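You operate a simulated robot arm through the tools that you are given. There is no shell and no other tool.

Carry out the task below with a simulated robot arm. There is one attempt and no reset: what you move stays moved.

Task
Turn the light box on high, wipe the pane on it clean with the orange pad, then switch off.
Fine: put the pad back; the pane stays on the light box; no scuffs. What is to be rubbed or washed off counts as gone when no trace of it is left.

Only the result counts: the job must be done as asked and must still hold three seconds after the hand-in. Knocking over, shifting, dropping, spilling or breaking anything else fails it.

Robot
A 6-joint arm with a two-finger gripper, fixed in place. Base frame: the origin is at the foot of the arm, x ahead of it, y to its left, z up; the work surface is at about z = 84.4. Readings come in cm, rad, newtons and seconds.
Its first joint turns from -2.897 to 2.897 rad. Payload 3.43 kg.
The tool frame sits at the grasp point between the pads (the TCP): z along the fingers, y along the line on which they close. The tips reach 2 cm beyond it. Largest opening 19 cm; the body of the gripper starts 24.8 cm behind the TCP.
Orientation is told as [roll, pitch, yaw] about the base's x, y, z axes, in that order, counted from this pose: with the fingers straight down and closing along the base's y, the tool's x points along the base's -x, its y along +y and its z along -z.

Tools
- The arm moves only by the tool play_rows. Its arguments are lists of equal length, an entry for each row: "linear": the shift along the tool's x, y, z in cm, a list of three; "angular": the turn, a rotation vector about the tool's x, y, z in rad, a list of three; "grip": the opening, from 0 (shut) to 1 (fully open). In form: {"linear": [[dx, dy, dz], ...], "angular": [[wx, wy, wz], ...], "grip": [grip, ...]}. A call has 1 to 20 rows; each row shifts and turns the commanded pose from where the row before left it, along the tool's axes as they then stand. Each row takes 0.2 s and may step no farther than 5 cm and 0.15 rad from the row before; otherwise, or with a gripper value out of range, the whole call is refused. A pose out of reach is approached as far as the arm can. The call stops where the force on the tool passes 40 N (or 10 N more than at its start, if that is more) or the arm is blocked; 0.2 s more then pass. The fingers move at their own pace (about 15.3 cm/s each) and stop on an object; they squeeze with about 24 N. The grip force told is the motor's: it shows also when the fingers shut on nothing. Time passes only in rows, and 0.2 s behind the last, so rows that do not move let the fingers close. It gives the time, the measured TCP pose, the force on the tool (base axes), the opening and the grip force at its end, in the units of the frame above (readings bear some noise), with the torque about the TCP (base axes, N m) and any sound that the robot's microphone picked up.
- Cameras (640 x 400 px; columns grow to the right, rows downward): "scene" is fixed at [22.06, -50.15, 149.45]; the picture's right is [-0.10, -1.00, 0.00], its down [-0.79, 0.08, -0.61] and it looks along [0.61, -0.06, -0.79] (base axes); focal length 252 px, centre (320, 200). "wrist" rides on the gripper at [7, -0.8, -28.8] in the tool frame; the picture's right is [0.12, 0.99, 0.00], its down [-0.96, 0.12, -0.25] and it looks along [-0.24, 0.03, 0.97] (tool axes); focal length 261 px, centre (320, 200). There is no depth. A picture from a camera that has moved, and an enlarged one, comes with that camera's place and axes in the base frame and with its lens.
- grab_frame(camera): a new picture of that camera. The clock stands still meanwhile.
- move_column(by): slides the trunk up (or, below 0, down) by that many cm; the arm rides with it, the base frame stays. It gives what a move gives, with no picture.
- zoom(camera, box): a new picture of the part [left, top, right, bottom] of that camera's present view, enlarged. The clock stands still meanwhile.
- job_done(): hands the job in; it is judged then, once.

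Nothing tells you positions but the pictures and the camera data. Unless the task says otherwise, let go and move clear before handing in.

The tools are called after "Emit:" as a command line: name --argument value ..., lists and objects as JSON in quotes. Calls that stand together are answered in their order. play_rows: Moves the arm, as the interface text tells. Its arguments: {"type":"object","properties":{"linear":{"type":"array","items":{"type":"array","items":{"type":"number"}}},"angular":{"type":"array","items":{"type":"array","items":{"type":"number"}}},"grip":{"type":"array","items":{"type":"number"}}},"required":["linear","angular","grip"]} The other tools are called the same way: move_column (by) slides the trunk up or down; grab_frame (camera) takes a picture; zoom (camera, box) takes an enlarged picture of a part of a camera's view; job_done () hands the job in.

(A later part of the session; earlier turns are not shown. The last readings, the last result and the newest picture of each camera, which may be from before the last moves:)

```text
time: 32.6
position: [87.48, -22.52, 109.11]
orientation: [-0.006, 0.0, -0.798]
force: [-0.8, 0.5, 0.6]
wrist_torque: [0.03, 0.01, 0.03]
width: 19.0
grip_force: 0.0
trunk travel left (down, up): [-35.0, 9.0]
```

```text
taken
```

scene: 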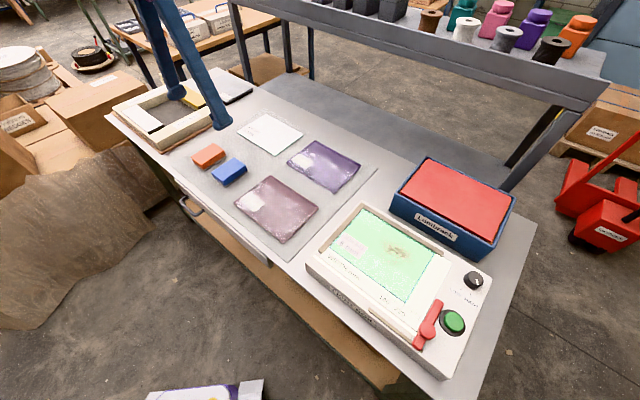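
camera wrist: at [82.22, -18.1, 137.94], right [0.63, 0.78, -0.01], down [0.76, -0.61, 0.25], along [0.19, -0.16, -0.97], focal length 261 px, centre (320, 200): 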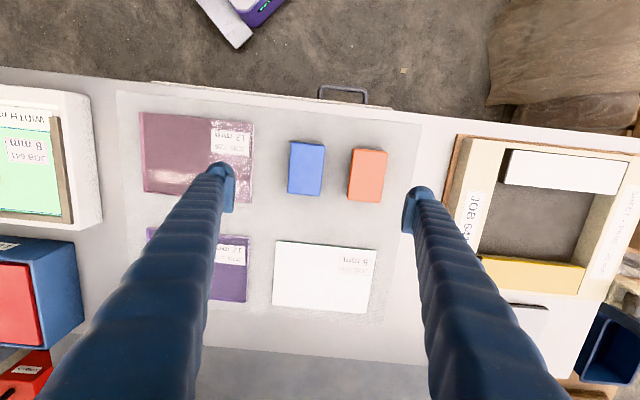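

The orange pad lies with its long side roughly along the tool's x axis, and the blue one is next to it. I'll zoom in to measure.

Emit:
zoom --camera "wrist" --box '[270, 130, 410, 220]'

Emit:
zoom --camera "scene" --box '[180, 130, 260, 195]'

```text
4.44 times, centred on (340, 175) of wrist
camera zoom: at [82.22, -18.1, 137.94], right [0.63, 0.78, -0.01], down [0.76, -0.61, 0.25], along [0.19, -0.16, -0.97], focal length 1158 px, centre (231, 311)
```

zoom: 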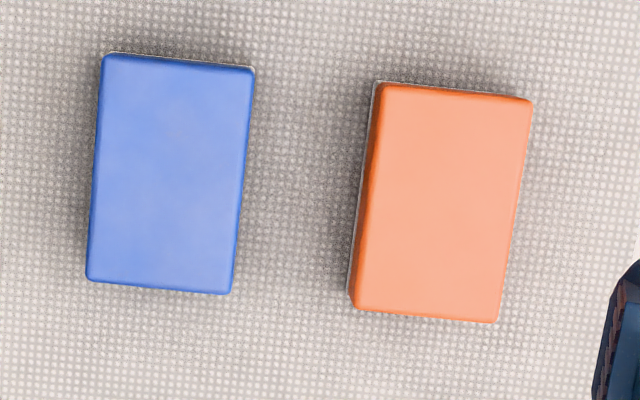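

```text
6.15 times, centred on (220, 162) of scene
camera zoom: at [22.06, -50.15, 149.45], right [-0.1, -1.0, 0.0], down [-0.79, 0.08, -0.61], along [0.61, -0.06, -0.79], focal length 1552 px, centre (935, 431)
```

zoom: 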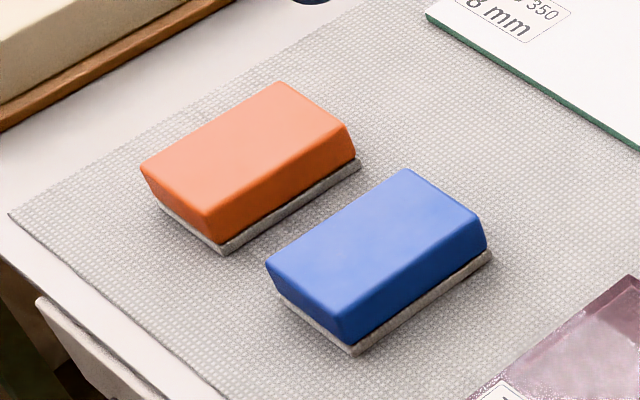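

The orange pad measures about 6.5 × 9.8 cm, centred near (94, -16.3) with its top near z = 88, and the gap to the blue pad is only about 5 cm. I'll narrow the gripper to 8.5 cm, hover above the pad and check the alignment.

Emit:
play_rows --linear '[[0, 0, 0], [-0.17, 2.98, 0], [-0.17, 2.98, 0], [-0.17, 2.98, 0], [0, 0, 3.0], [0, 0, 3.0], [0, 0, 2.0], [0, 0, 0], [0, 0, 0]]' --angular '[[0, 0, -0.036], [0, 0, 0], [0, 0, 0], [0, 0, 0], [0, 0, 0], [0, 0, 0], [0, 0, 0], [0, 0, 0], [0, 0, 0]]' --grip '[0.8, 0.6, 0.447, 0.447, 0.447, 0.447, 0.447, 0.447, 0.447]'

Emit:
grab_frame --camera "wrist"

Emit:
zoom --camera "wrist" --box '[230, 120, 410, 260]'

Emit:
zoom --camera "scene" --box '[170, 110, 280, 200]'

```text
time: 34.6
position: [94.13, -16.6, 101.05]
orientation: [-0.005, 0.0, -0.762]
force: [-0.5, 0.3, 0.5]
wrist_torque: [-0.01, -0.03, 0.02]
width: 8.49
grip_force: 0.0
trunk travel left (down, up): [-35.0, 9.0]
```

```text
taken
camera wrist: at [88.54, -12.18, 129.99], right [0.6, 0.8, -0.01], down [0.78, -0.58, 0.25], along [0.19, -0.15, -0.97], focal length 261 px, centre (320, 200)
```

wrist: 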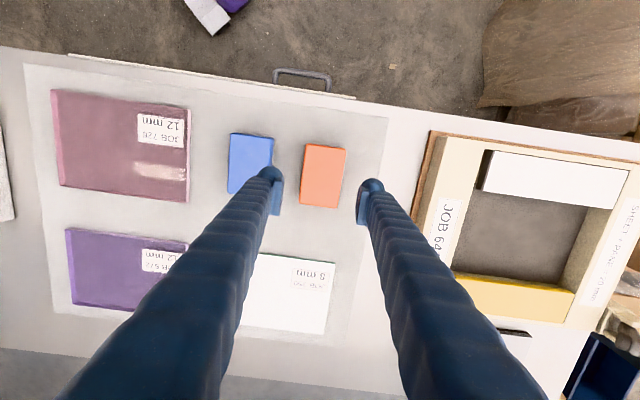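

```text
2.86 times, centred on (320, 190) of wrist
camera zoom: at [88.54, -12.18, 129.99], right [0.6, 0.8, -0.01], down [0.78, -0.58, 0.25], along [0.19, -0.15, -0.97], focal length 745 px, centre (320, 229)
```

zoom: 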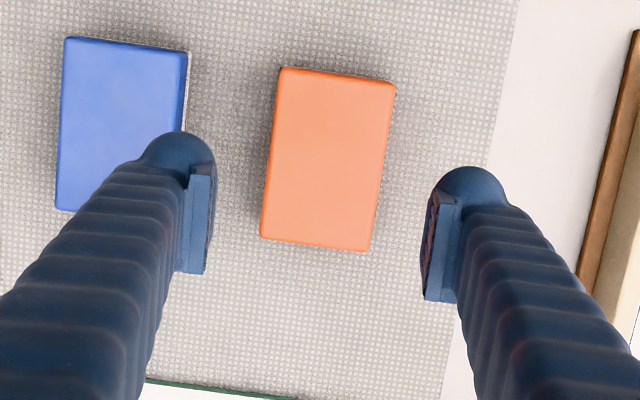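

```text
4.44 times, centred on (225, 155) of scene
camera zoom: at [22.06, -50.15, 149.45], right [-0.1, -1.0, 0.0], down [-0.79, 0.08, -0.61], along [0.61, -0.06, -0.79], focal length 1121 px, centre (742, 400)
```

zoom: 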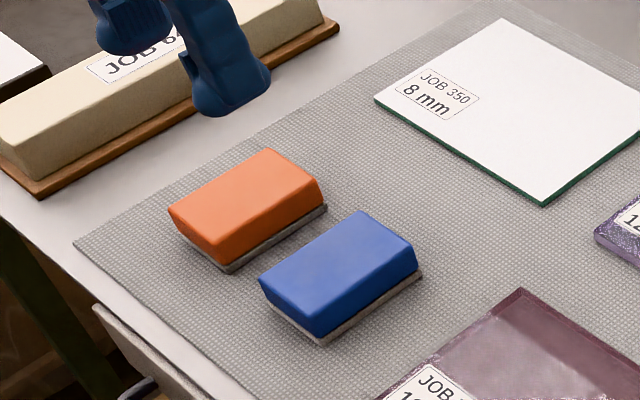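

The pad centre is offset from the tool by about +0.6 cm in x and +0.25 cm in y. I'll correct that, add a small turn, and come down to just above the pad for another check.

Emit:
play_rows --linear '[[0.59, 0.25, 0], [0, 0, 3.0], [0, 0, 3.0], [0, 0, 2.0], [0, 0, 0], [0, 0, 0]]' --angular '[[0, 0, 0.0225], [0, 0, 0], [0, 0, 0], [0, 0, 0], [0, 0, 0], [0, 0, 0]]' --grip '[0.447, 0.447, 0.447, 0.447, 0.447, 0.447]'

Emit:
zoom --camera "wrist" --box '[230, 120, 410, 260]'

Emit:
zoom --camera "scene" --box '[170, 110, 280, 200]'

```text
time: 36.0
position: [93.76, -16.06, 93.1]
orientation: [-0.004, -0.001, -0.786]
force: [-0.8, 0.4, -0.7]
wrist_torque: [-0.02, -0.02, 0.02]
width: 8.49
grip_force: 0.0
trunk travel left (down, up): [-35.0, 9.0]
```

```text
2.86 times, centred on (320, 190) of wrist
camera zoom: at [88.33, -11.52, 121.89], right [0.62, 0.79, -0.01], down [0.76, -0.6, 0.25], along [0.19, -0.16, -0.97], focal length 745 px, centre (320, 229)
```

zoom: 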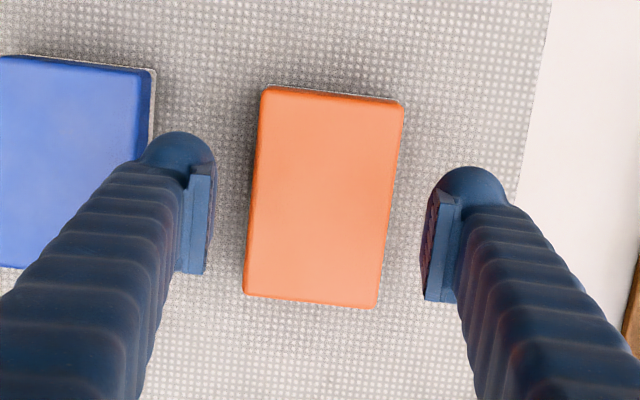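

```text
4.44 times, centred on (225, 155) of scene
camera zoom: at [22.06, -50.15, 149.45], right [-0.1, -1.0, 0.0], down [-0.79, 0.08, -0.61], along [0.61, -0.06, -0.79], focal length 1121 px, centre (742, 400)
```

zoom: 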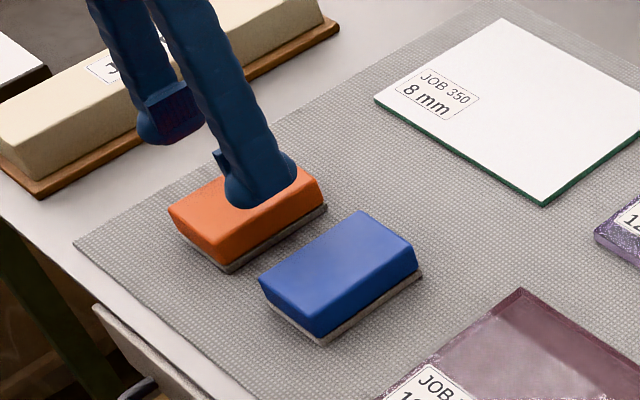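

The pad is within 0.3 cm of centre and the left finger clears the blue pad by about a centimetre. I'll nudge over and lower the fingers around the pad.

Emit:
play_rows --linear '[[0, 0.27, 0], [0, 0, 2.0], [0, 0, 1.5], [0, 0, 1.0], [0, 0, 0.5], [0, 0, 0.4], [0, 0, 0], [0, 0, 0]]' --angular '[[0, 0, 0], [0, 0, 0], [0, 0, 0], [0, 0, 0], [0, 0, 0], [0, 0, 0], [0, 0, 0], [0, 0, 0]]' --grip '[0.447, 0.447, 0.447, 0.447, 0.447, 0.447, 0.447, 0.447]'

Emit:
zoom --camera "wrist" --box '[230, 120, 410, 260]'

Emit:
zoom --camera "scene" --box '[170, 110, 280, 200]'

```text
time: 37.8
position: [93.89, -15.88, 87.73]
orientation: [-0.006, 0.001, -0.784]
force: [0.3, 0.1, 0.2]
wrist_torque: [-0.02, -0.04, 0.01]
width: 8.5
grip_force: 0.1
trunk travel left (down, up): [-35.0, 9.0]
```

```text
2.86 times, centred on (320, 190) of wrist
camera zoom: at [88.53, -11.37, 116.56], right [0.62, 0.79, -0.01], down [0.76, -0.6, 0.25], along [0.19, -0.16, -0.97], focal length 745 px, centre (320, 229)
```

zoom: 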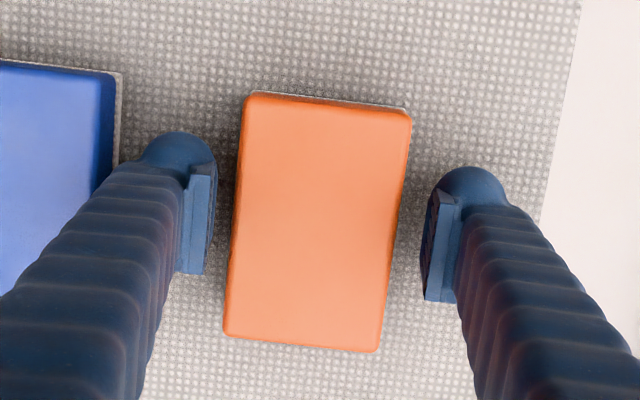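

```text
4.44 times, centred on (225, 155) of scene
camera zoom: at [22.06, -50.15, 149.45], right [-0.1, -1.0, 0.0], down [-0.79, 0.08, -0.61], along [0.61, -0.06, -0.79], focal length 1121 px, centre (742, 400)
```

zoom: 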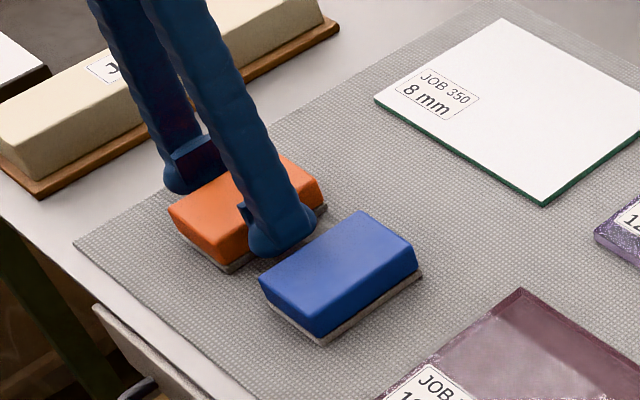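

The pad sits between the fingers and is centred. I'll close on it and check the hold.

Emit:
play_rows --linear '[[0, 0, 0], [0, 0, 0], [0, 0, 0], [0, 0, 0], [0, 0, 0]]' --angular '[[0, 0, 0], [0, 0, 0], [0, 0, 0], [0, 0, 0], [0, 0, 0]]' --grip '[0.38, 0.34, 0.3, 0.28, 0.28]'

Emit:
zoom --camera "wrist" --box '[230, 120, 410, 260]'

```text
time: 39.0
position: [93.98, -15.92, 87.7]
orientation: [-0.005, 0.0, -0.785]
force: [-0.4, -1.0, 1.1]
wrist_torque: [-0.03, 0.03, -0.02]
width: 6.51
grip_force: 23.8
trunk travel left (down, up): [-35.0, 9.0]
```

```text
2.86 times, centred on (320, 190) of wrist
camera zoom: at [88.52, -11.37, 116.57], right [0.62, 0.79, -0.01], down [0.76, -0.6, 0.25], along [0.19, -0.16, -0.97], focal length 745 px, centre (320, 229)
```

zoom: 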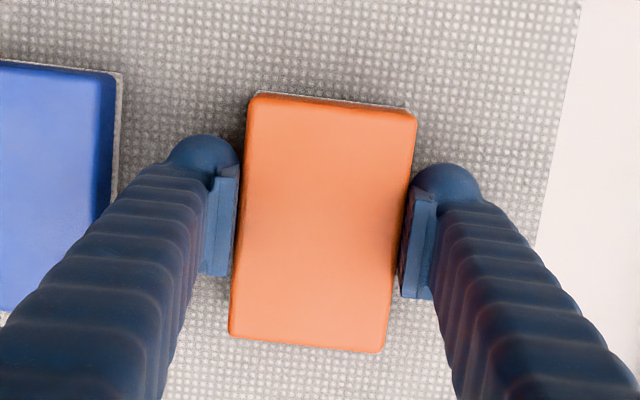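

The pad is held, 6.51 cm wide. I note its home pose as (93.9, -15.9, 87.7) with yaw -0.785. I'll lift it straight up and check that it hangs level.

Emit:
play_rows --linear '[[0, 0, -1.0], [0, 0, -2.0], [0, 0, -3.0], [0, 0, -3.0], [0, 0, -3.0], [0, 0, 0], [0, 0, 0]]' --angular '[[0, 0, 0], [0, 0, 0], [0, 0, 0], [0, 0, 0], [0, 0, 0], [0, 0, 0], [0, 0, 0]]' --grip '[0.28, 0.28, 0.28, 0.28, 0.28, 0.28, 0.28]'

Emit:
zoom --camera "wrist" --box '[230, 120, 410, 260]'

Emit:
zoom --camera "scene" --box '[150, 80, 290, 190]'

```text
time: 40.6
position: [94.02, -15.74, 99.96]
orientation: [-0.006, 0.001, -0.785]
force: [0.3, -0.1, 0.6]
wrist_torque: [0.02, -0.03, -0.01]
width: 5.31
grip_force: 0.0
trunk travel left (down, up): [-35.0, 9.0]
```

```text
2.86 times, centred on (320, 190) of wrist
camera zoom: at [88.59, -11.31, 128.69], right [0.62, 0.79, -0.01], down [0.76, -0.6, 0.25], along [0.19, -0.16, -0.97], focal length 745 px, centre (320, 229)
```

zoom: 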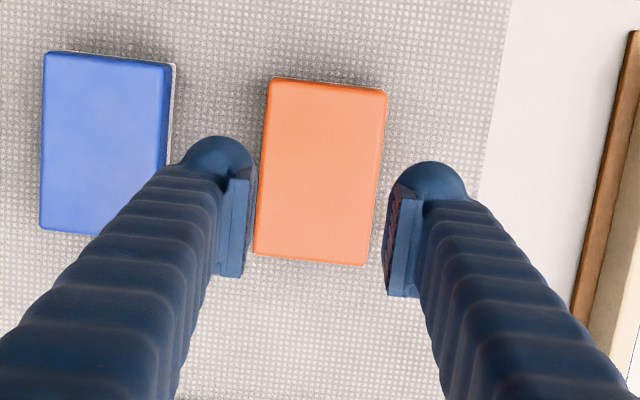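

```text
3.64 times, centred on (220, 135) of scene
camera zoom: at [22.06, -50.15, 149.45], right [-0.1, -1.0, 0.0], down [-0.79, 0.08, -0.61], along [0.61, -0.06, -0.79], focal length 917 px, centre (684, 436)
```

zoom: 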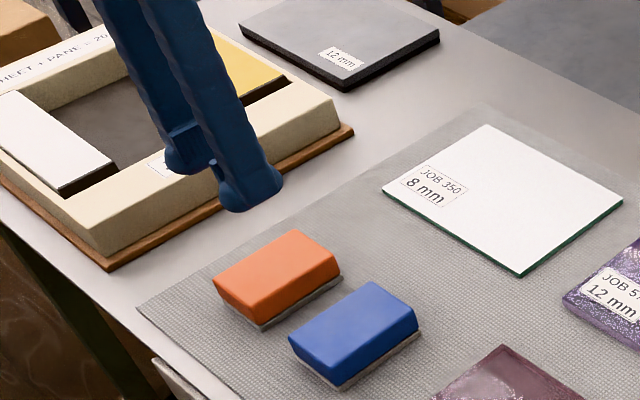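

The pad slipped out and stayed in its place. It is lower than I thought (top near z = 87), so only the rounded tips touched it. I'll reopen, descend deeper and try again.

Emit:
play_rows --linear '[[-0.2, 0, 0], [0, 0, 0], [0, 0, 3.0], [0, 0, 3.0], [0, 0, 3.0], [0, 0, 2.0], [0, 0, 1.0], [0, 0, 0.5], [0, 0, 0.3], [0, 0, 0], [0, 0, 0]]' --angular '[[0, 0, 0], [0, 0, 0], [0, 0, 0], [0, 0, 0], [0, 0, 0], [0, 0, 0], [0, 0, 0], [0, 0, 0], [0, 0, 0], [0, 0, 0], [0, 0, 0]]' --grip '[0.447, 0.447, 0.447, 0.447, 0.447, 0.447, 0.447, 0.447, 0.447, 0.447, 0.447]'

Emit:
zoom --camera "wrist" --box '[230, 120, 410, 260]'

Emit:
zoom --camera "scene" --box '[180, 120, 260, 190]'

```text
time: 43.0
position: [94.08, -15.99, 86.95]
orientation: [-0.004, 0.0, -0.788]
force: [0.5, -0.4, -0.8]
wrist_torque: [0.0, 0.0, -0.01]
width: 8.48
grip_force: 0.1
trunk travel left (down, up): [-35.0, 9.0]
```

```text
2.86 times, centred on (320, 190) of wrist
camera zoom: at [88.67, -11.5, 115.78], right [0.62, 0.79, -0.01], down [0.76, -0.6, 0.25], along [0.19, -0.16, -0.97], focal length 745 px, centre (320, 229)
```

zoom: 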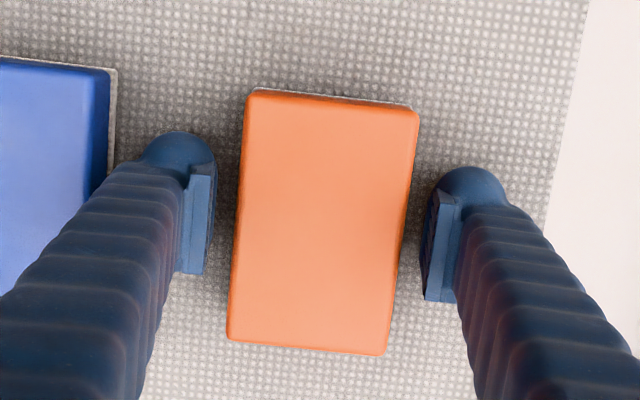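

```text
5.71 times, centred on (220, 155) of scene
camera zoom: at [22.06, -50.15, 149.45], right [-0.1, -1.0, 0.0], down [-0.79, 0.08, -0.61], along [0.61, -0.06, -0.79], focal length 1441 px, centre (891, 457)
```

zoom: 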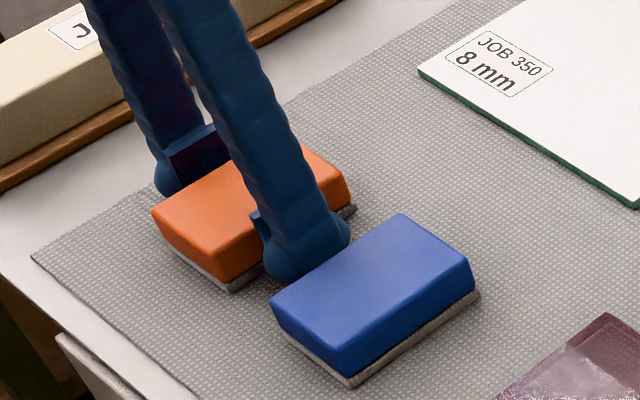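

The fingertips now reach nearly down to the mat. I'll raise very slightly for clearance and close on the pad.

Emit:
play_rows --linear '[[0, 0, -0.15], [0, 0, 0], [0, 0, 0], [0, 0, 0], [0, 0, 0], [0, 0, 0]]' --angular '[[0, 0, 0], [0, 0, 0], [0, 0, 0], [0, 0, 0], [0, 0, 0], [0, 0, 0]]' --grip '[0.4, 0.36, 0.32, 0.28, 0.24, 0.2]'

Emit:
play_rows --linear '[[0, 0, -0.3], [0, 0, -0.3], [0, 0, -0.4], [0, 0, 0], [0, 0, 0]]' --angular '[[0, 0, 0], [0, 0, 0], [0, 0, 0], [0, 0, 0], [0, 0, 0]]' --grip '[0.2, 0.2, 0.2, 0.2, 0.2]'

Emit:
zoom --camera "wrist" --box '[230, 120, 410, 260]'

Emit:
zoom --camera "scene" --box '[180, 120, 260, 190]'

```text
time: 44.4
position: [94.03, -15.91, 87.15]
orientation: [-0.005, 0.0, -0.785]
force: [-0.7, -0.4, 0.7]
wrist_torque: [0.0, -0.02, 0.04]
width: 6.48
grip_force: 24.3
trunk travel left (down, up): [-35.0, 9.0]
```

```text
time: 45.6
position: [94.03, -15.93, 88.07]
orientation: [-0.005, -0.002, -0.785]
force: [-0.7, 0.1, -0.7]
wrist_torque: [0.0, 0.0, -0.01]
width: 6.5
grip_force: 24.0
trunk travel left (down, up): [-35.0, 9.0]
```

```text
2.86 times, centred on (320, 190) of wrist
camera zoom: at [88.65, -11.49, 116.94], right [0.62, 0.79, -0.01], down [0.76, -0.6, 0.25], along [0.19, -0.16, -0.97], focal length 745 px, centre (320, 229)
```

zoom: 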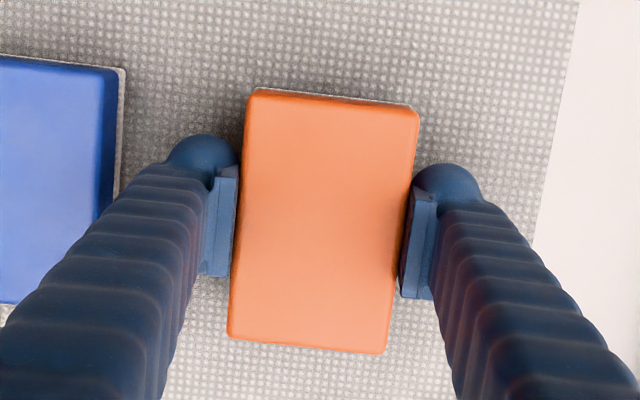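

```text
5.71 times, centred on (220, 155) of scene
camera zoom: at [22.06, -50.15, 149.45], right [-0.1, -1.0, 0.0], down [-0.79, 0.08, -0.61], along [0.61, -0.06, -0.79], focal length 1441 px, centre (891, 457)
```

zoom: 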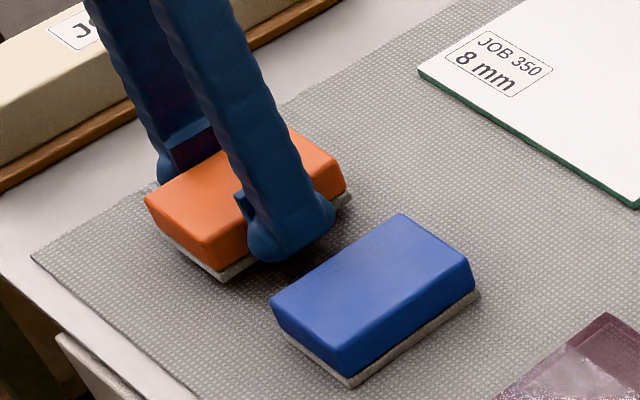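

The pad is coming up with the gripper this time. I'll keep lifting slowly.

Emit:
play_rows --linear '[[0, 0, -1.0], [0, 0, -1.5], [0, 0, -2.0], [0, 0, -2.5], [0, 0, -2.5], [0, 0, -2.5], [0, 0, 0], [0, 0, 0]]' --angular '[[0, 0, 0], [0, 0, 0], [0, 0, 0], [0, 0, 0], [0, 0, 0], [0, 0, 0], [0, 0, 0], [0, 0, 0]]' --grip '[0.2, 0.2, 0.2, 0.2, 0.2, 0.2, 0.2, 0.2]'

Emit:
zoom --camera "scene" --box '[150, 80, 290, 190]'

Emit:
grab_frame --camera "wrist"

```text
time: 47.4
position: [94.09, -15.96, 100.11]
orientation: [-0.006, 0.0, -0.784]
force: [-0.1, 0.6, -0.5]
wrist_torque: [0.0, 0.01, 0.02]
width: 6.5
grip_force: 24.0
trunk travel left (down, up): [-35.0, 9.0]
```

```text
3.64 times, centred on (220, 135) of scene
camera zoom: at [22.06, -50.15, 149.45], right [-0.1, -1.0, 0.0], down [-0.79, 0.08, -0.61], along [0.61, -0.06, -0.79], focal length 917 px, centre (684, 436)
```

zoom: 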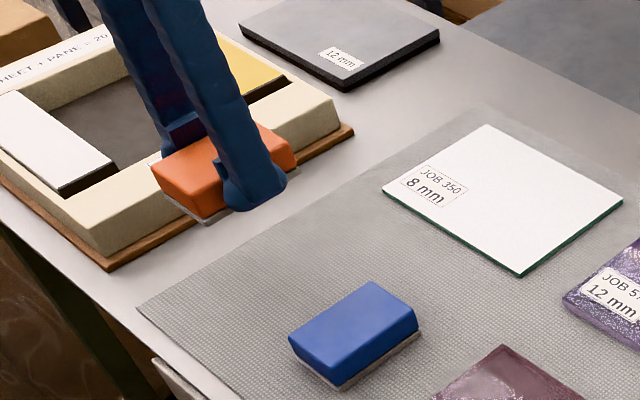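

```text
taken
camera wrist: at [88.67, -11.44, 128.96], right [0.62, 0.79, -0.01], down [0.76, -0.6, 0.25], along [0.19, -0.16, -0.97], focal length 261 px, centre (320, 200)
```

wrist: 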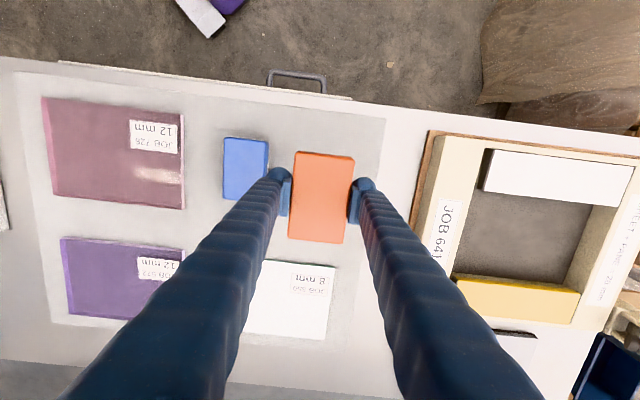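

The pad is held firmly, felt side down. I'll carry it across, at a safe height, to above the right part of the stain on the pane.

Emit:
play_rows --linear '[[-0.23, -2.22, 0], [-0.455, -4.436, 0], [-0.455, -4.436, 0], [-0.455, -4.436, 0], [-0.455, -4.436, 0], [-0.455, -4.436, 0], [-0.455, -4.436, 0], [-0.455, -4.436, 0], [-0.455, -4.436, 0], [-0.455, -4.436, 0], [-0.455, -4.436, 0], [-0.455, -4.436, 0], [-0.455, -4.436, 0], [-0.455, -4.436, 0], [-0.455, -4.436, 0], [-0.455, -4.436, 0], [-0.455, -4.436, 0], [-0.23, -2.22, 0], [0, 0, 0], [0, 0, 0]]' --angular '[[0, 0, 0], [0, 0, 0], [0, 0, 0], [0, 0, 0], [0, 0, 0], [0, 0, 0], [0, 0, 0], [0, 0, 0], [0, 0, 0], [0, 0, 0], [0, 0, 0], [0, 0, 0], [0, 0, 0], [0, 0, 0], [0, 0, 0], [0, 0, 0], [0, 0, 0], [0, 0, 0], [0, 0, 0], [0, 0, 0]]' --grip '[0.2, 0.2, 0.2, 0.2, 0.2, 0.2, 0.2, 0.2, 0.2, 0.2, 0.2, 0.2, 0.2, 0.2, 0.2, 0.2, 0.2, 0.2, 0.2, 0.2]'

Emit:
grab_frame --camera "wrist"

Emit:
zoom --camera "scene" --box '[300, 190, 500, 340]'

```text
time: 51.6
position: [45.97, -74.69, 100.74]
orientation: [-0.005, -0.001, -0.786]
force: [0.4, -0.1, -0.6]
wrist_torque: [-0.02, 0.0, 0.01]
width: 6.5
grip_force: 23.7
trunk travel left (down, up): [-35.0, 9.0]
```

```text
taken
camera wrist: at [40.68, -70.22, 129.46], right [0.62, 0.79, -0.01], down [0.76, -0.6, 0.25], along [0.19, -0.16, -0.97], focal length 261 px, centre (320, 200)
```

wrist: 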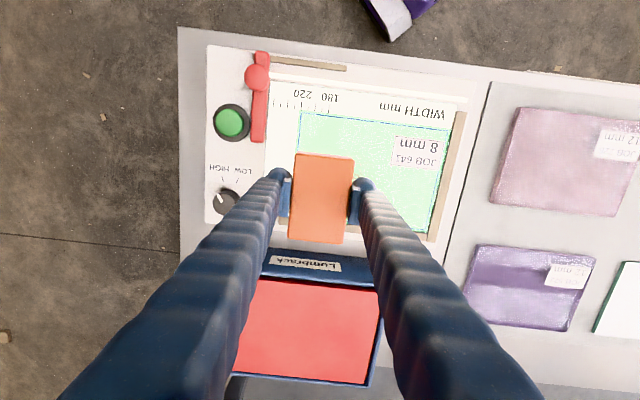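

```text
2.67 times, centred on (400, 265) of scene
camera zoom: at [22.06, -50.15, 149.45], right [-0.1, -1.0, 0.0], down [-0.79, 0.08, -0.61], along [0.61, -0.06, -0.79], focal length 673 px, centre (107, 27)
```

zoom: 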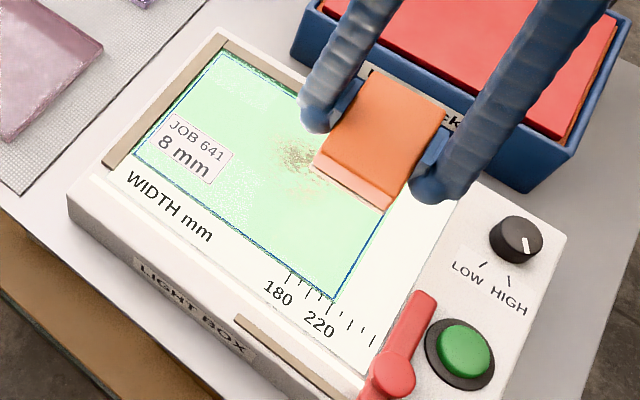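

The pad is over the right part of the stain with the pane lit below. I'll come down to just above the glass.

Emit:
play_rows --linear '[[0, 0, 2.5], [0, 0, 2.0], [0, 0, 1.0], [0, 0, 0.6], [0, 0, 0], [0, 0, 0]]' --angular '[[0, 0, 0], [0, 0, 0], [0, 0, 0], [0, 0, 0], [0, 0, 0], [0, 0, 0]]' --grip '[0.2, 0.2, 0.2, 0.2, 0.2, 0.2]'

Emit:
zoom --camera "scene" --box '[330, 200, 490, 310]'

Emit:
zoom --camera "wrist" --box '[200, 80, 460, 260]'

```text
time: 53.0
position: [46.17, -74.82, 94.55]
orientation: [-0.004, 0.0, -0.784]
force: [-0.4, -0.2, -1.2]
wrist_torque: [0.0, 0.01, 0.01]
width: 6.49
grip_force: 24.4
trunk travel left (down, up): [-35.0, 9.0]
```

```text
3.64 times, centred on (410, 255) of scene
camera zoom: at [22.06, -50.15, 149.45], right [-0.1, -1.0, 0.0], down [-0.79, 0.08, -0.61], along [0.61, -0.06, -0.79], focal length 917 px, centre (-7, 0)
```

zoom: 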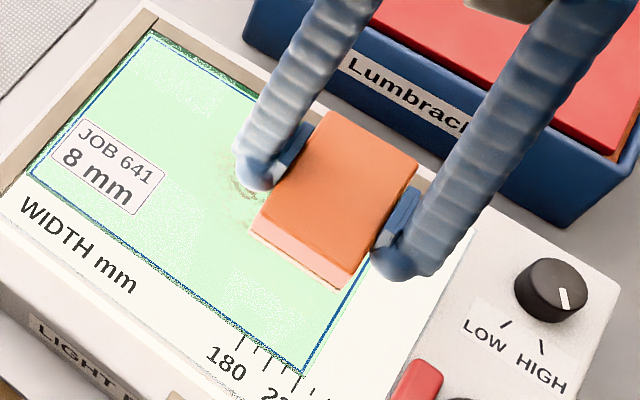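

```text
2.22 times, centred on (330, 170) of wrist
camera zoom: at [40.72, -70.28, 123.29], right [0.62, 0.79, -0.01], down [0.76, -0.6, 0.25], along [0.19, -0.16, -0.97], focal length 579 px, centre (298, 267)
```

zoom: 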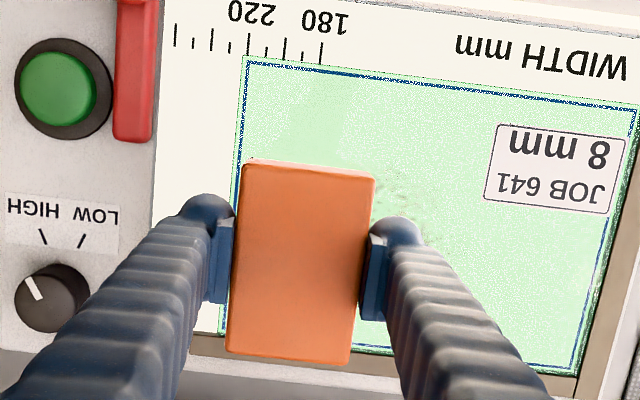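

The pad lies inside the pane edges, about 1.2 cm clear of the back fence. I'll lower it in small steps until contact is felt.

Emit:
play_rows --linear '[[0, 0, 0.25], [0, 0, 0], [0, 0, 0.25], [0, 0, 0], [0, 0, 0.2], [0, 0, 0]]' --angular '[[0, 0, 0], [0, 0, 0], [0, 0, 0], [0, 0, 0], [0, 0, 0], [0, 0, 0]]' --grip '[0.2, 0.2, 0.2, 0.2, 0.2, 0.2]'

```text
time: 54.4
position: [46.22, -74.7, 93.77]
orientation: [-0.006, 0.001, -0.785]
force: [-0.3, -0.4, -1.4]
wrist_torque: [0.02, 0.03, -0.04]
width: 6.47
grip_force: 23.7
trunk travel left (down, up): [-35.0, 9.0]
```

Emit:
play_rows --linear '[[0, 0, 0.15], [0, 0, 0], [0, 0, 0.15], [0, 0, 0]]' --angular '[[0, 0, 0], [0, 0, 0], [0, 0, 0], [0, 0, 0]]' --grip '[0.2, 0.2, 0.2, 0.2]'

```text
time: 55.4
position: [46.13, -74.81, 93.42]
orientation: [-0.004, 0.001, -0.787]
force: [0.8, -0.4, 3.7]
wrist_torque: [0.24, -0.01, 0.03]
width: 6.48
grip_force: 24.1
trunk travel left (down, up): [-35.0, 9.0]
```

The pad touches the glass with about 4 N. I'll stroke gently to the left, toward the left fence so the pane can't slide away.

Emit:
play_rows --linear '[[0, 0, 0.05], [0, 0.5, 0], [0, 0.7, 0], [0, 0.7, 0], [0, 0.7, 0], [0, 0.7, 0], [0, 0.7, 0], [0, 0.7, 0], [0, 0.7, 0], [0, 0.7, 0], [0, 0.6, 0], [0, 0, 0]]' --angular '[[0, 0, 0], [0, 0, 0], [0, 0, 0], [0, 0, 0], [0, 0, 0], [0, 0, 0], [0, 0, 0], [0, 0, 0], [0, 0, 0], [0, 0, 0], [0, 0, 0], [0, 0, 0]]' --grip '[0.2, 0.2, 0.2, 0.2, 0.2, 0.2, 0.2, 0.2, 0.2, 0.2, 0.2, 0.2]'

Emit:
zoom --camera "scene" --box '[330, 200, 490, 310]'

Emit:
zoom --camera "wrist" --box '[200, 80, 460, 260]'

```text
time: 58.0
position: [50.81, -70.09, 93.47]
orientation: [-0.006, 0.0, -0.785]
force: [-3.1, -3.7, 19.1]
wrist_torque: [-0.07, -0.02, -0.02]
width: 6.48
grip_force: 23.4
trunk travel left (down, up): [-35.0, 9.0]
```

```text
3.64 times, centred on (410, 255) of scene
camera zoom: at [22.06, -50.15, 149.45], right [-0.1, -1.0, 0.0], down [-0.79, 0.08, -0.61], along [0.61, -0.06, -0.79], focal length 917 px, centre (-7, 0)
```

zoom: 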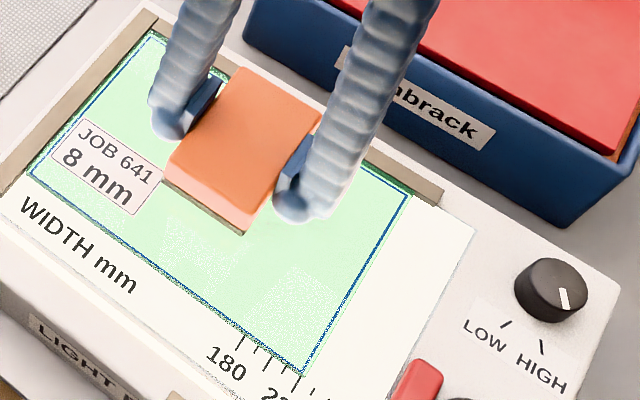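

```text
2.22 times, centred on (330, 170) of wrist
camera zoom: at [45.4, -65.51, 122.3], right [0.62, 0.79, -0.01], down [0.76, -0.6, 0.25], along [0.19, -0.16, -0.97], focal length 579 px, centre (298, 267)
```

zoom: 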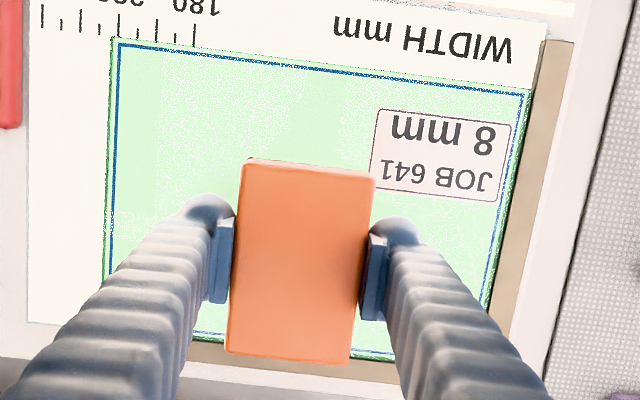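

The wiped area looks clean, but the normal force built up to 19 N, more than I want. I'll lift off and inspect.

Emit:
play_rows --linear '[[0, 0, -0.3], [0, 0, -1.0], [0, 0, -2.0], [0, 0, -2.5], [0, 0, 0]]' --angular '[[0, 0, 0], [0, 0, 0], [0, 0, 0], [0, 0, 0], [0, 0, 0]]' --grip '[0.2, 0.2, 0.2, 0.2, 0.2]'

Emit:
zoom --camera "scene" --box '[330, 200, 490, 310]'

Emit:
zoom --camera "wrist" --box '[200, 80, 460, 260]'

```text
time: 59.2
position: [50.91, -69.96, 99.13]
orientation: [-0.005, 0.0, -0.787]
force: [-0.3, -0.7, 0.1]
wrist_torque: [0.02, -0.01, 0.01]
width: 6.48
grip_force: 24.7
trunk travel left (down, up): [-35.0, 9.0]
```

```text
3.64 times, centred on (410, 255) of scene
camera zoom: at [22.06, -50.15, 149.45], right [-0.1, -1.0, 0.0], down [-0.79, 0.08, -0.61], along [0.61, -0.06, -0.79], focal length 917 px, centre (-7, 0)
```

zoom: 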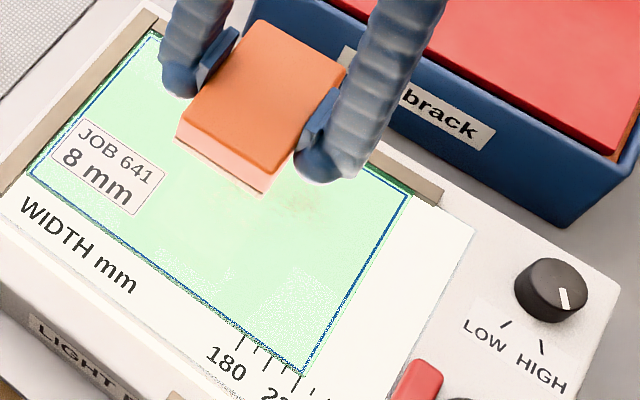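

```text
2.22 times, centred on (330, 170) of wrist
camera zoom: at [45.5, -65.52, 127.96], right [0.62, 0.79, -0.01], down [0.76, -0.6, 0.25], along [0.19, -0.16, -0.97], focal length 579 px, centre (298, 267)
```

zoom: 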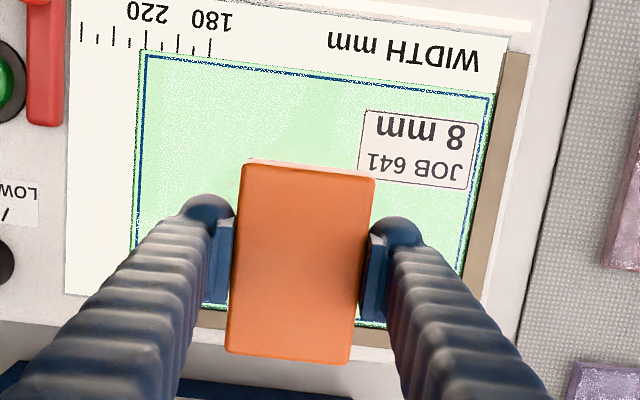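

Most of the stain is gone. I'll raise the pad well clear to get an unobstructed look at the whole pane.

Emit:
play_rows --linear '[[0, 3.0, -3.0], [0, 3.0, -3.0], [0, 3.0, -3.0], [0, 3.0, -3.0], [0, 0, 0]]' --angular '[[0, 0, 0], [0, 0, 0], [0, 0, 0], [0, 0, 0], [0, 0, 0]]' --grip '[0.2, 0.2, 0.2, 0.2, 0.2]'

Emit:
zoom --camera "scene" --box '[330, 200, 450, 310]'

Emit:
zoom --camera "scene" --box '[360, 210, 440, 270]'

Emit:
grab_frame --camera "wrist"

```text
time: 60.4
position: [59.55, -61.51, 110.92]
orientation: [-0.006, -0.001, -0.785]
force: [-0.4, 0.1, -0.6]
wrist_torque: [0.04, -0.03, 0.02]
width: 6.49
grip_force: 23.8
trunk travel left (down, up): [-35.0, 9.0]
```

```text
3.64 times, centred on (390, 255) of scene
camera zoom: at [22.06, -50.15, 149.45], right [-0.1, -1.0, 0.0], down [-0.79, 0.08, -0.61], along [0.61, -0.06, -0.79], focal length 917 px, centre (66, 0)
```

zoom: 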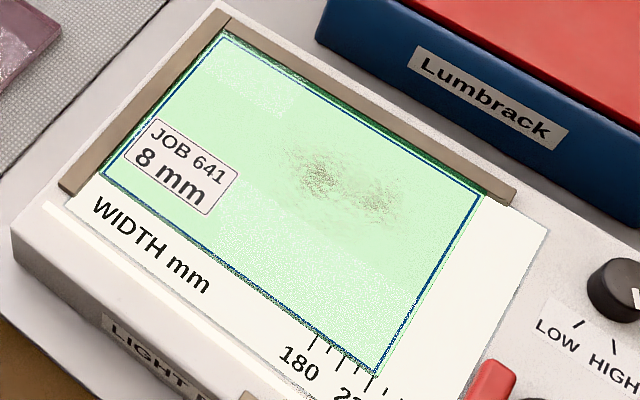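

```text
6.67 times, centred on (400, 240) of scene
camera zoom: at [22.06, -50.15, 149.45], right [-0.1, -1.0, 0.0], down [-0.79, 0.08, -0.61], along [0.61, -0.06, -0.79], focal length 1681 px, centre (-213, -67)
```

zoom: 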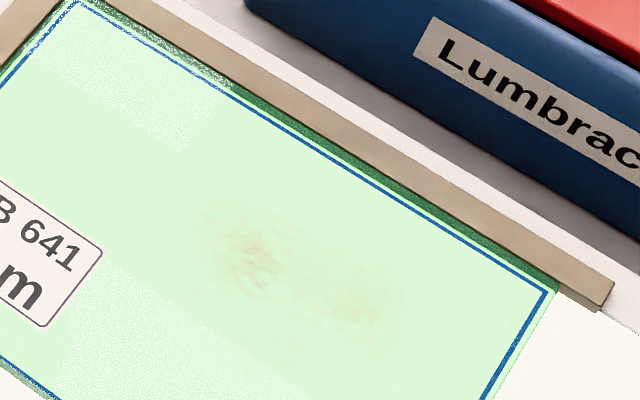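

```text
taken
camera wrist: at [54.05, -57.12, 139.88], right [0.62, 0.79, -0.01], down [0.76, -0.6, 0.25], along [0.19, -0.16, -0.97], focal length 261 px, centre (320, 200)
```

wrist: 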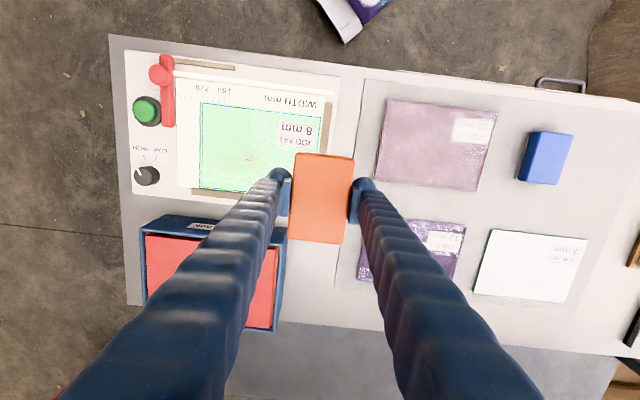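

The stain has faded but a trace is left, and the pane has not moved. I'll level the tool slightly, go back to the right-hand start and make contact again, more lightly.

Emit:
play_rows --linear '[[0, -4.7, 3.0], [0, -4.7, 3.0], [0, -4.7, 3.0], [0, -4.7, 3.0], [0, 0, 2.6], [0, 0, 1.2], [0, 0, 0], [0, 0, 0]]' --angular '[[-0.0032, 0.0039, 0], [0, 0, 0], [0, 0, 0], [0, 0, 0], [0, 0, 0], [0, 0, 0], [0, 0, 0], [0, 0, 0]]' --grip '[0.2, 0.2, 0.2, 0.2, 0.2, 0.2, 0.2, 0.2]'

```text
refused: row 1 steps farther than a row can; nothing moved
```

That step was too long, so I'll split it into smaller ones.

Emit:
play_rows --linear '[[0, -3.77, 2.4], [0, -3.77, 2.4], [0, -3.77, 2.4], [0, -3.77, 2.4], [0, -3.77, 2.4], [0, 0, 2.6], [0, 0, 1.2], [0, 0, 0], [0, 0, 0]]' --angular '[[-0.0032, 0.0039, 0], [0, 0, 0], [0, 0, 0], [0, 0, 0], [0, 0, 0], [0, 0, 0], [0, 0, 0], [0, 0, 0], [0, 0, 0]]' --grip '[0.2, 0.2, 0.2, 0.2, 0.2, 0.2, 0.2, 0.2, 0.2]'

```text
time: 62.4
position: [46.01, -74.9, 95.16]
orientation: [-0.003, 0.004, -0.785]
force: [0.2, 0.2, -1.7]
wrist_torque: [-0.04, 0.0, 0.01]
width: 6.47
grip_force: 23.8
trunk travel left (down, up): [-35.0, 9.0]
```

The tool needs one more small levelling correction. Then I'll lower it to just above contact.

Emit:
play_rows --linear '[[0, 0, 0], [0, 0, 1.0], [0, 0, 0.45], [0, 0, 0], [0, 0, 0]]' --angular '[[-0.003, -0.004, 0], [0, 0, 0], [0, 0, 0], [0, 0, 0], [0, 0, 0]]' --grip '[0.2, 0.2, 0.2, 0.2, 0.2]'

```text
time: 63.6
position: [46.06, -74.79, 93.8]
orientation: [0.0, 0.0, -0.786]
force: [0.2, 1.2, -1.7]
wrist_torque: [0.04, 0.02, 0.03]
width: 6.48
grip_force: 24.7
trunk travel left (down, up): [-35.0, 9.0]
```

Emit:
play_rows --linear '[[0, 0, 0.15], [0, 0, 0.1], [0, 0, 0], [0, 0, 0]]' --angular '[[0, 0, 0], [0, 0, 0], [0, 0, 0], [0, 0, 0]]' --grip '[0.2, 0.2, 0.2, 0.2]'

```text
time: 64.6
position: [46.13, -74.88, 93.59]
orientation: [0.001, 0.001, -0.786]
force: [-0.3, -0.2, -0.7]
wrist_torque: [-0.02, 0.03, -0.01]
width: 6.5
grip_force: 24.0
trunk travel left (down, up): [-35.0, 9.0]
```

Emit:
play_rows --linear '[[0, 0, 0.08], [0, 0, 0], [0, 0, 0.05], [0, 0, 0]]' --angular '[[0, 0, 0], [0, 0, 0], [0, 0, 0], [0, 0, 0]]' --grip '[0.2, 0.2, 0.2, 0.2]'

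```text
time: 65.6
position: [46.06, -74.91, 93.57]
orientation: [0.0, -0.001, -0.784]
force: [0.8, -0.2, -0.8]
wrist_torque: [0.04, 0.0, 0.0]
width: 6.49
grip_force: 24.2
trunk travel left (down, up): [-35.0, 9.0]
```

Emit:
play_rows --linear '[[0, 0, 0.05], [0, 0, 0], [0, 0, 0.05], [0, 0, 0]]' --angular '[[0, 0, 0], [0, 0, 0], [0, 0, 0], [0, 0, 0]]' --grip '[0.2, 0.2, 0.2, 0.2]'

```text
time: 66.6
position: [46.04, -74.84, 93.5]
orientation: [0.0, 0.0, -0.785]
force: [0.0, 1.2, 4.8]
wrist_torque: [-0.15, 0.09, -0.01]
width: 6.48
grip_force: 23.9
trunk travel left (down, up): [-35.0, 9.0]
```

Contact is at about 5 N with the tool level. Now a stroke to the left at this height.

Emit:
play_rows --linear '[[0, 0.6, 0], [0, 0.8, 0], [0, 0.8, 0], [0, 0.8, 0], [0, 0.8, 0], [0, 0.8, 0], [0, 0.8, 0], [0, 0.8, 0], [0, 0.8, 0], [0, 0, 0]]' --angular '[[0, 0, 0], [0, 0, 0], [0, 0, 0], [0, 0, 0], [0, 0, 0], [0, 0, 0], [0, 0, 0], [0, 0, 0], [0, 0, 0], [0, 0, 0]]' --grip '[0.2, 0.2, 0.2, 0.2, 0.2, 0.2, 0.2, 0.2, 0.2, 0.2]'

Emit:
zoom --camera "scene" --box '[360, 210, 440, 270]'

```text
time: 68.8
position: [50.96, -69.79, 93.41]
orientation: [0.001, 0.001, -0.785]
force: [-0.6, -0.2, 8.4]
wrist_torque: [-0.08, 0.01, -0.03]
width: 6.49
grip_force: 23.9
trunk travel left (down, up): [-35.0, 9.0]
```

```text
6.67 times, centred on (400, 240) of scene
camera zoom: at [22.06, -50.15, 149.45], right [-0.1, -1.0, 0.0], down [-0.79, 0.08, -0.61], along [0.61, -0.06, -0.79], focal length 1681 px, centre (-213, -67)
```

zoom: 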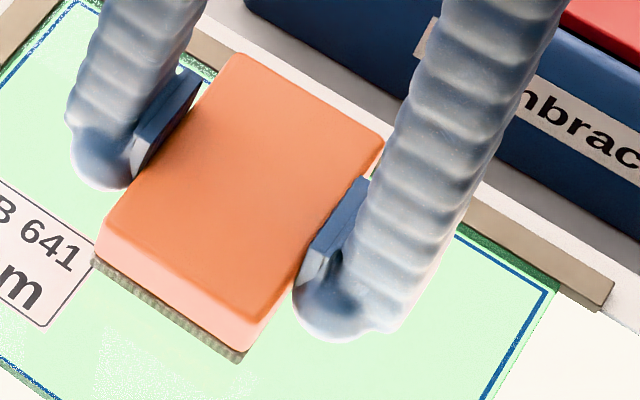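

The force stayed at about 8 N, which is gentle. I'll lift slightly, return to the right and repeat the left stroke.

Emit:
play_rows --linear '[[0, 0, -0.5], [0, -3.5, 0], [0, -3.5, 0], [0, 0, 0.4], [0, 0, 0.1], [0, 0, 0], [0, 0.8, 0], [0, 0.8, 0], [0, 0.8, 0], [0, 0.8, 0], [0, 0.8, 0], [0, 0.8, 0], [0, 0.8, 0], [0, 0.8, 0], [0, 0.6, 0], [0, 0, 0]]' --angular '[[0, 0, 0], [0, 0, 0], [0, 0, 0], [0, 0, 0], [0, 0, 0], [0, 0, 0], [0, 0, 0], [0, 0, 0], [0, 0, 0], [0, 0, 0], [0, 0, 0], [0, 0, 0], [0, 0, 0], [0, 0, 0], [0, 0, 0], [0, 0, 0]]' --grip '[0.2, 0.2, 0.2, 0.2, 0.2, 0.2, 0.2, 0.2, 0.2, 0.2, 0.2, 0.2, 0.2, 0.2, 0.2, 0.2]'

```text
time: 72.2
position: [50.95, -69.84, 93.46]
orientation: [-0.001, -0.001, -0.787]
force: [0.3, -1.7, 6.8]
wrist_torque: [-0.08, -0.04, -0.09]
width: 6.49
grip_force: 23.6
trunk travel left (down, up): [-35.0, 9.0]
```

Another stroke finished at about 7 N. I'll repeat once more and then lift the pad away to inspect.

Emit:
play_rows --linear '[[0, 0, -0.5], [0, -3.5, 0], [0, -3.5, 0], [0, 0, 0.4], [0, 0, 0.1], [0, 0, 0], [0, 0.8, 0], [0, 0.8, 0], [0, 0.8, 0], [0, 0.8, 0], [0, 0.8, 0], [0, 0.8, 0], [0, 0.8, 0], [0, 0.8, 0], [0, 0.6, 0], [0, 0, 0]]' --angular '[[0, 0, 0], [0, 0, 0], [0, 0, 0], [0, 0, 0], [0, 0, 0], [0, 0, 0], [0, 0, 0], [0, 0, 0], [0, 0, 0], [0, 0, 0], [0, 0, 0], [0, 0, 0], [0, 0, 0], [0, 0, 0], [0, 0, 0], [0, 0, 0]]' --grip '[0.2, 0.2, 0.2, 0.2, 0.2, 0.2, 0.2, 0.2, 0.2, 0.2, 0.2, 0.2, 0.2, 0.2, 0.2, 0.2]'

Emit:
play_rows --linear '[[0, 0, -0.5], [0, 0, -2.0], [0, 3.0, -3.0], [0, 3.0, -3.0], [0, 3.0, -3.0], [0, 3.0, -3.0], [0, 0, 0]]' --angular '[[0, 0, 0], [0, 0, 0], [0, 0, 0], [0, 0, 0], [0, 0, 0], [0, 0, 0], [0, 0, 0]]' --grip '[0.2, 0.2, 0.2, 0.2, 0.2, 0.2, 0.2]'

Emit:
zoom --camera "scene" --box '[330, 200, 450, 310]'

Emit:
zoom --camera "scene" --box '[360, 210, 440, 270]'

```text
time: 75.6
position: [50.85, -69.83, 93.49]
orientation: [0.0, 0.0, -0.785]
force: [-1.8, -1.4, 8.7]
wrist_torque: [-0.15, -0.09, -0.07]
width: 6.47
grip_force: 23.7
trunk travel left (down, up): [-35.0, 9.0]
```

```text
time: 77.2
position: [59.48, -61.44, 107.99]
orientation: [-0.001, -0.001, -0.785]
force: [0.6, -0.5, -1.7]
wrist_torque: [-0.03, 0.03, 0.02]
width: 6.51
grip_force: 24.0
trunk travel left (down, up): [-35.0, 9.0]
```

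```text
3.64 times, centred on (390, 255) of scene
camera zoom: at [22.06, -50.15, 149.45], right [-0.1, -1.0, 0.0], down [-0.79, 0.08, -0.61], along [0.61, -0.06, -0.79], focal length 917 px, centre (66, 0)
```

zoom: 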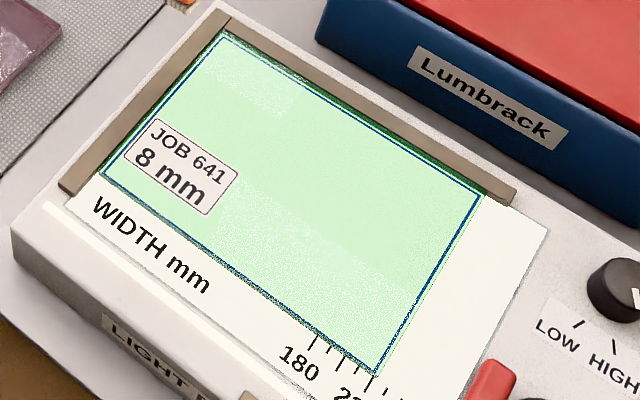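

```text
6.67 times, centred on (400, 240) of scene
camera zoom: at [22.06, -50.15, 149.45], right [-0.1, -1.0, 0.0], down [-0.79, 0.08, -0.61], along [0.61, -0.06, -0.79], focal length 1681 px, centre (-213, -67)
```

zoom: 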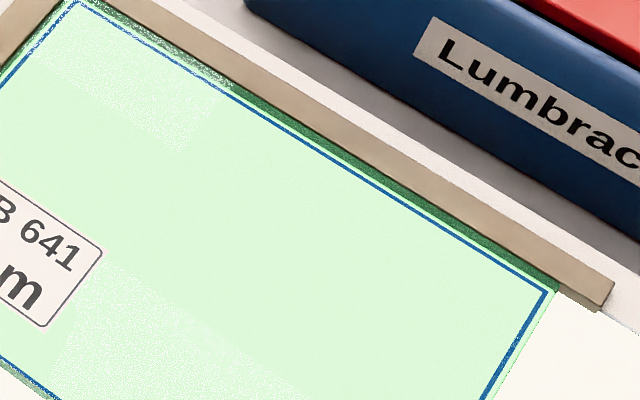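

No trace is visible from the scene camera. I'll check from the wrist camera too, from another angle.

Emit:
grab_frame --camera "wrist"

Emit:
zoom --camera "wrist" --box '[170, 80, 350, 200]'

Emit:
zoom --camera "scene" --box '[375, 220, 425, 260]'

```text
taken
camera wrist: at [53.95, -56.98, 136.81], right [0.62, 0.79, 0.0], down [0.76, -0.6, 0.25], along [0.19, -0.15, -0.97], focal length 261 px, centre (320, 200)
```

wrist: 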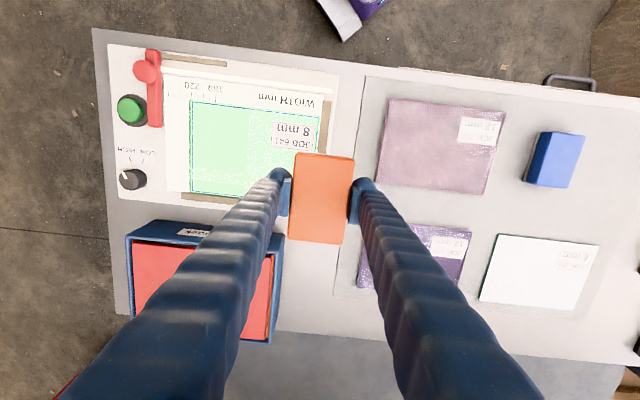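

```text
3.33 times, centred on (260, 140) of wrist
camera zoom: at [53.95, -56.98, 136.81], right [0.62, 0.79, 0.0], down [0.76, -0.6, 0.25], along [0.19, -0.15, -0.97], focal length 869 px, centre (520, 400)
```

zoom: 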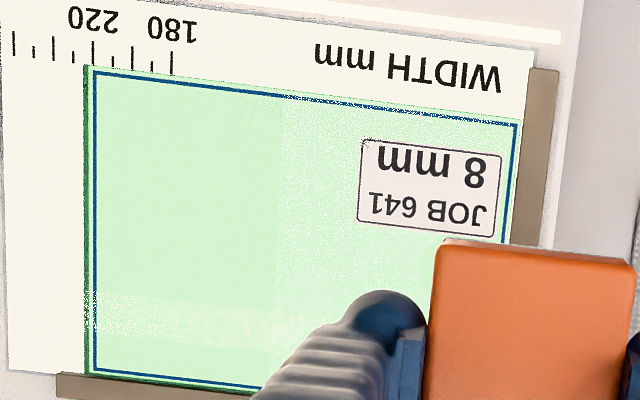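

```text
10.00 times, centred on (400, 240) of scene
camera zoom: at [22.06, -50.15, 149.45], right [-0.1, -1.0, 0.0], down [-0.79, 0.08, -0.61], along [0.61, -0.06, -0.79], focal length 2522 px, centre (-480, -200)
```

zoom: 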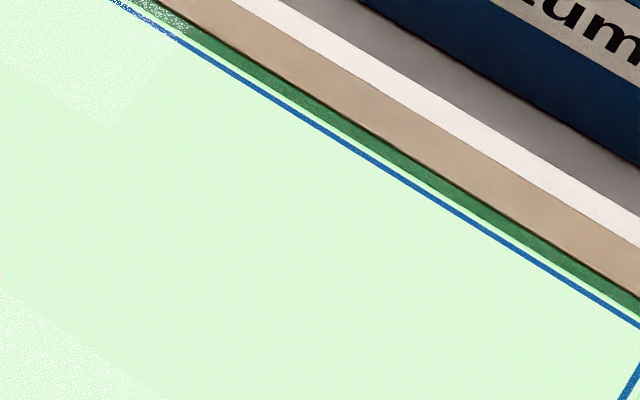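

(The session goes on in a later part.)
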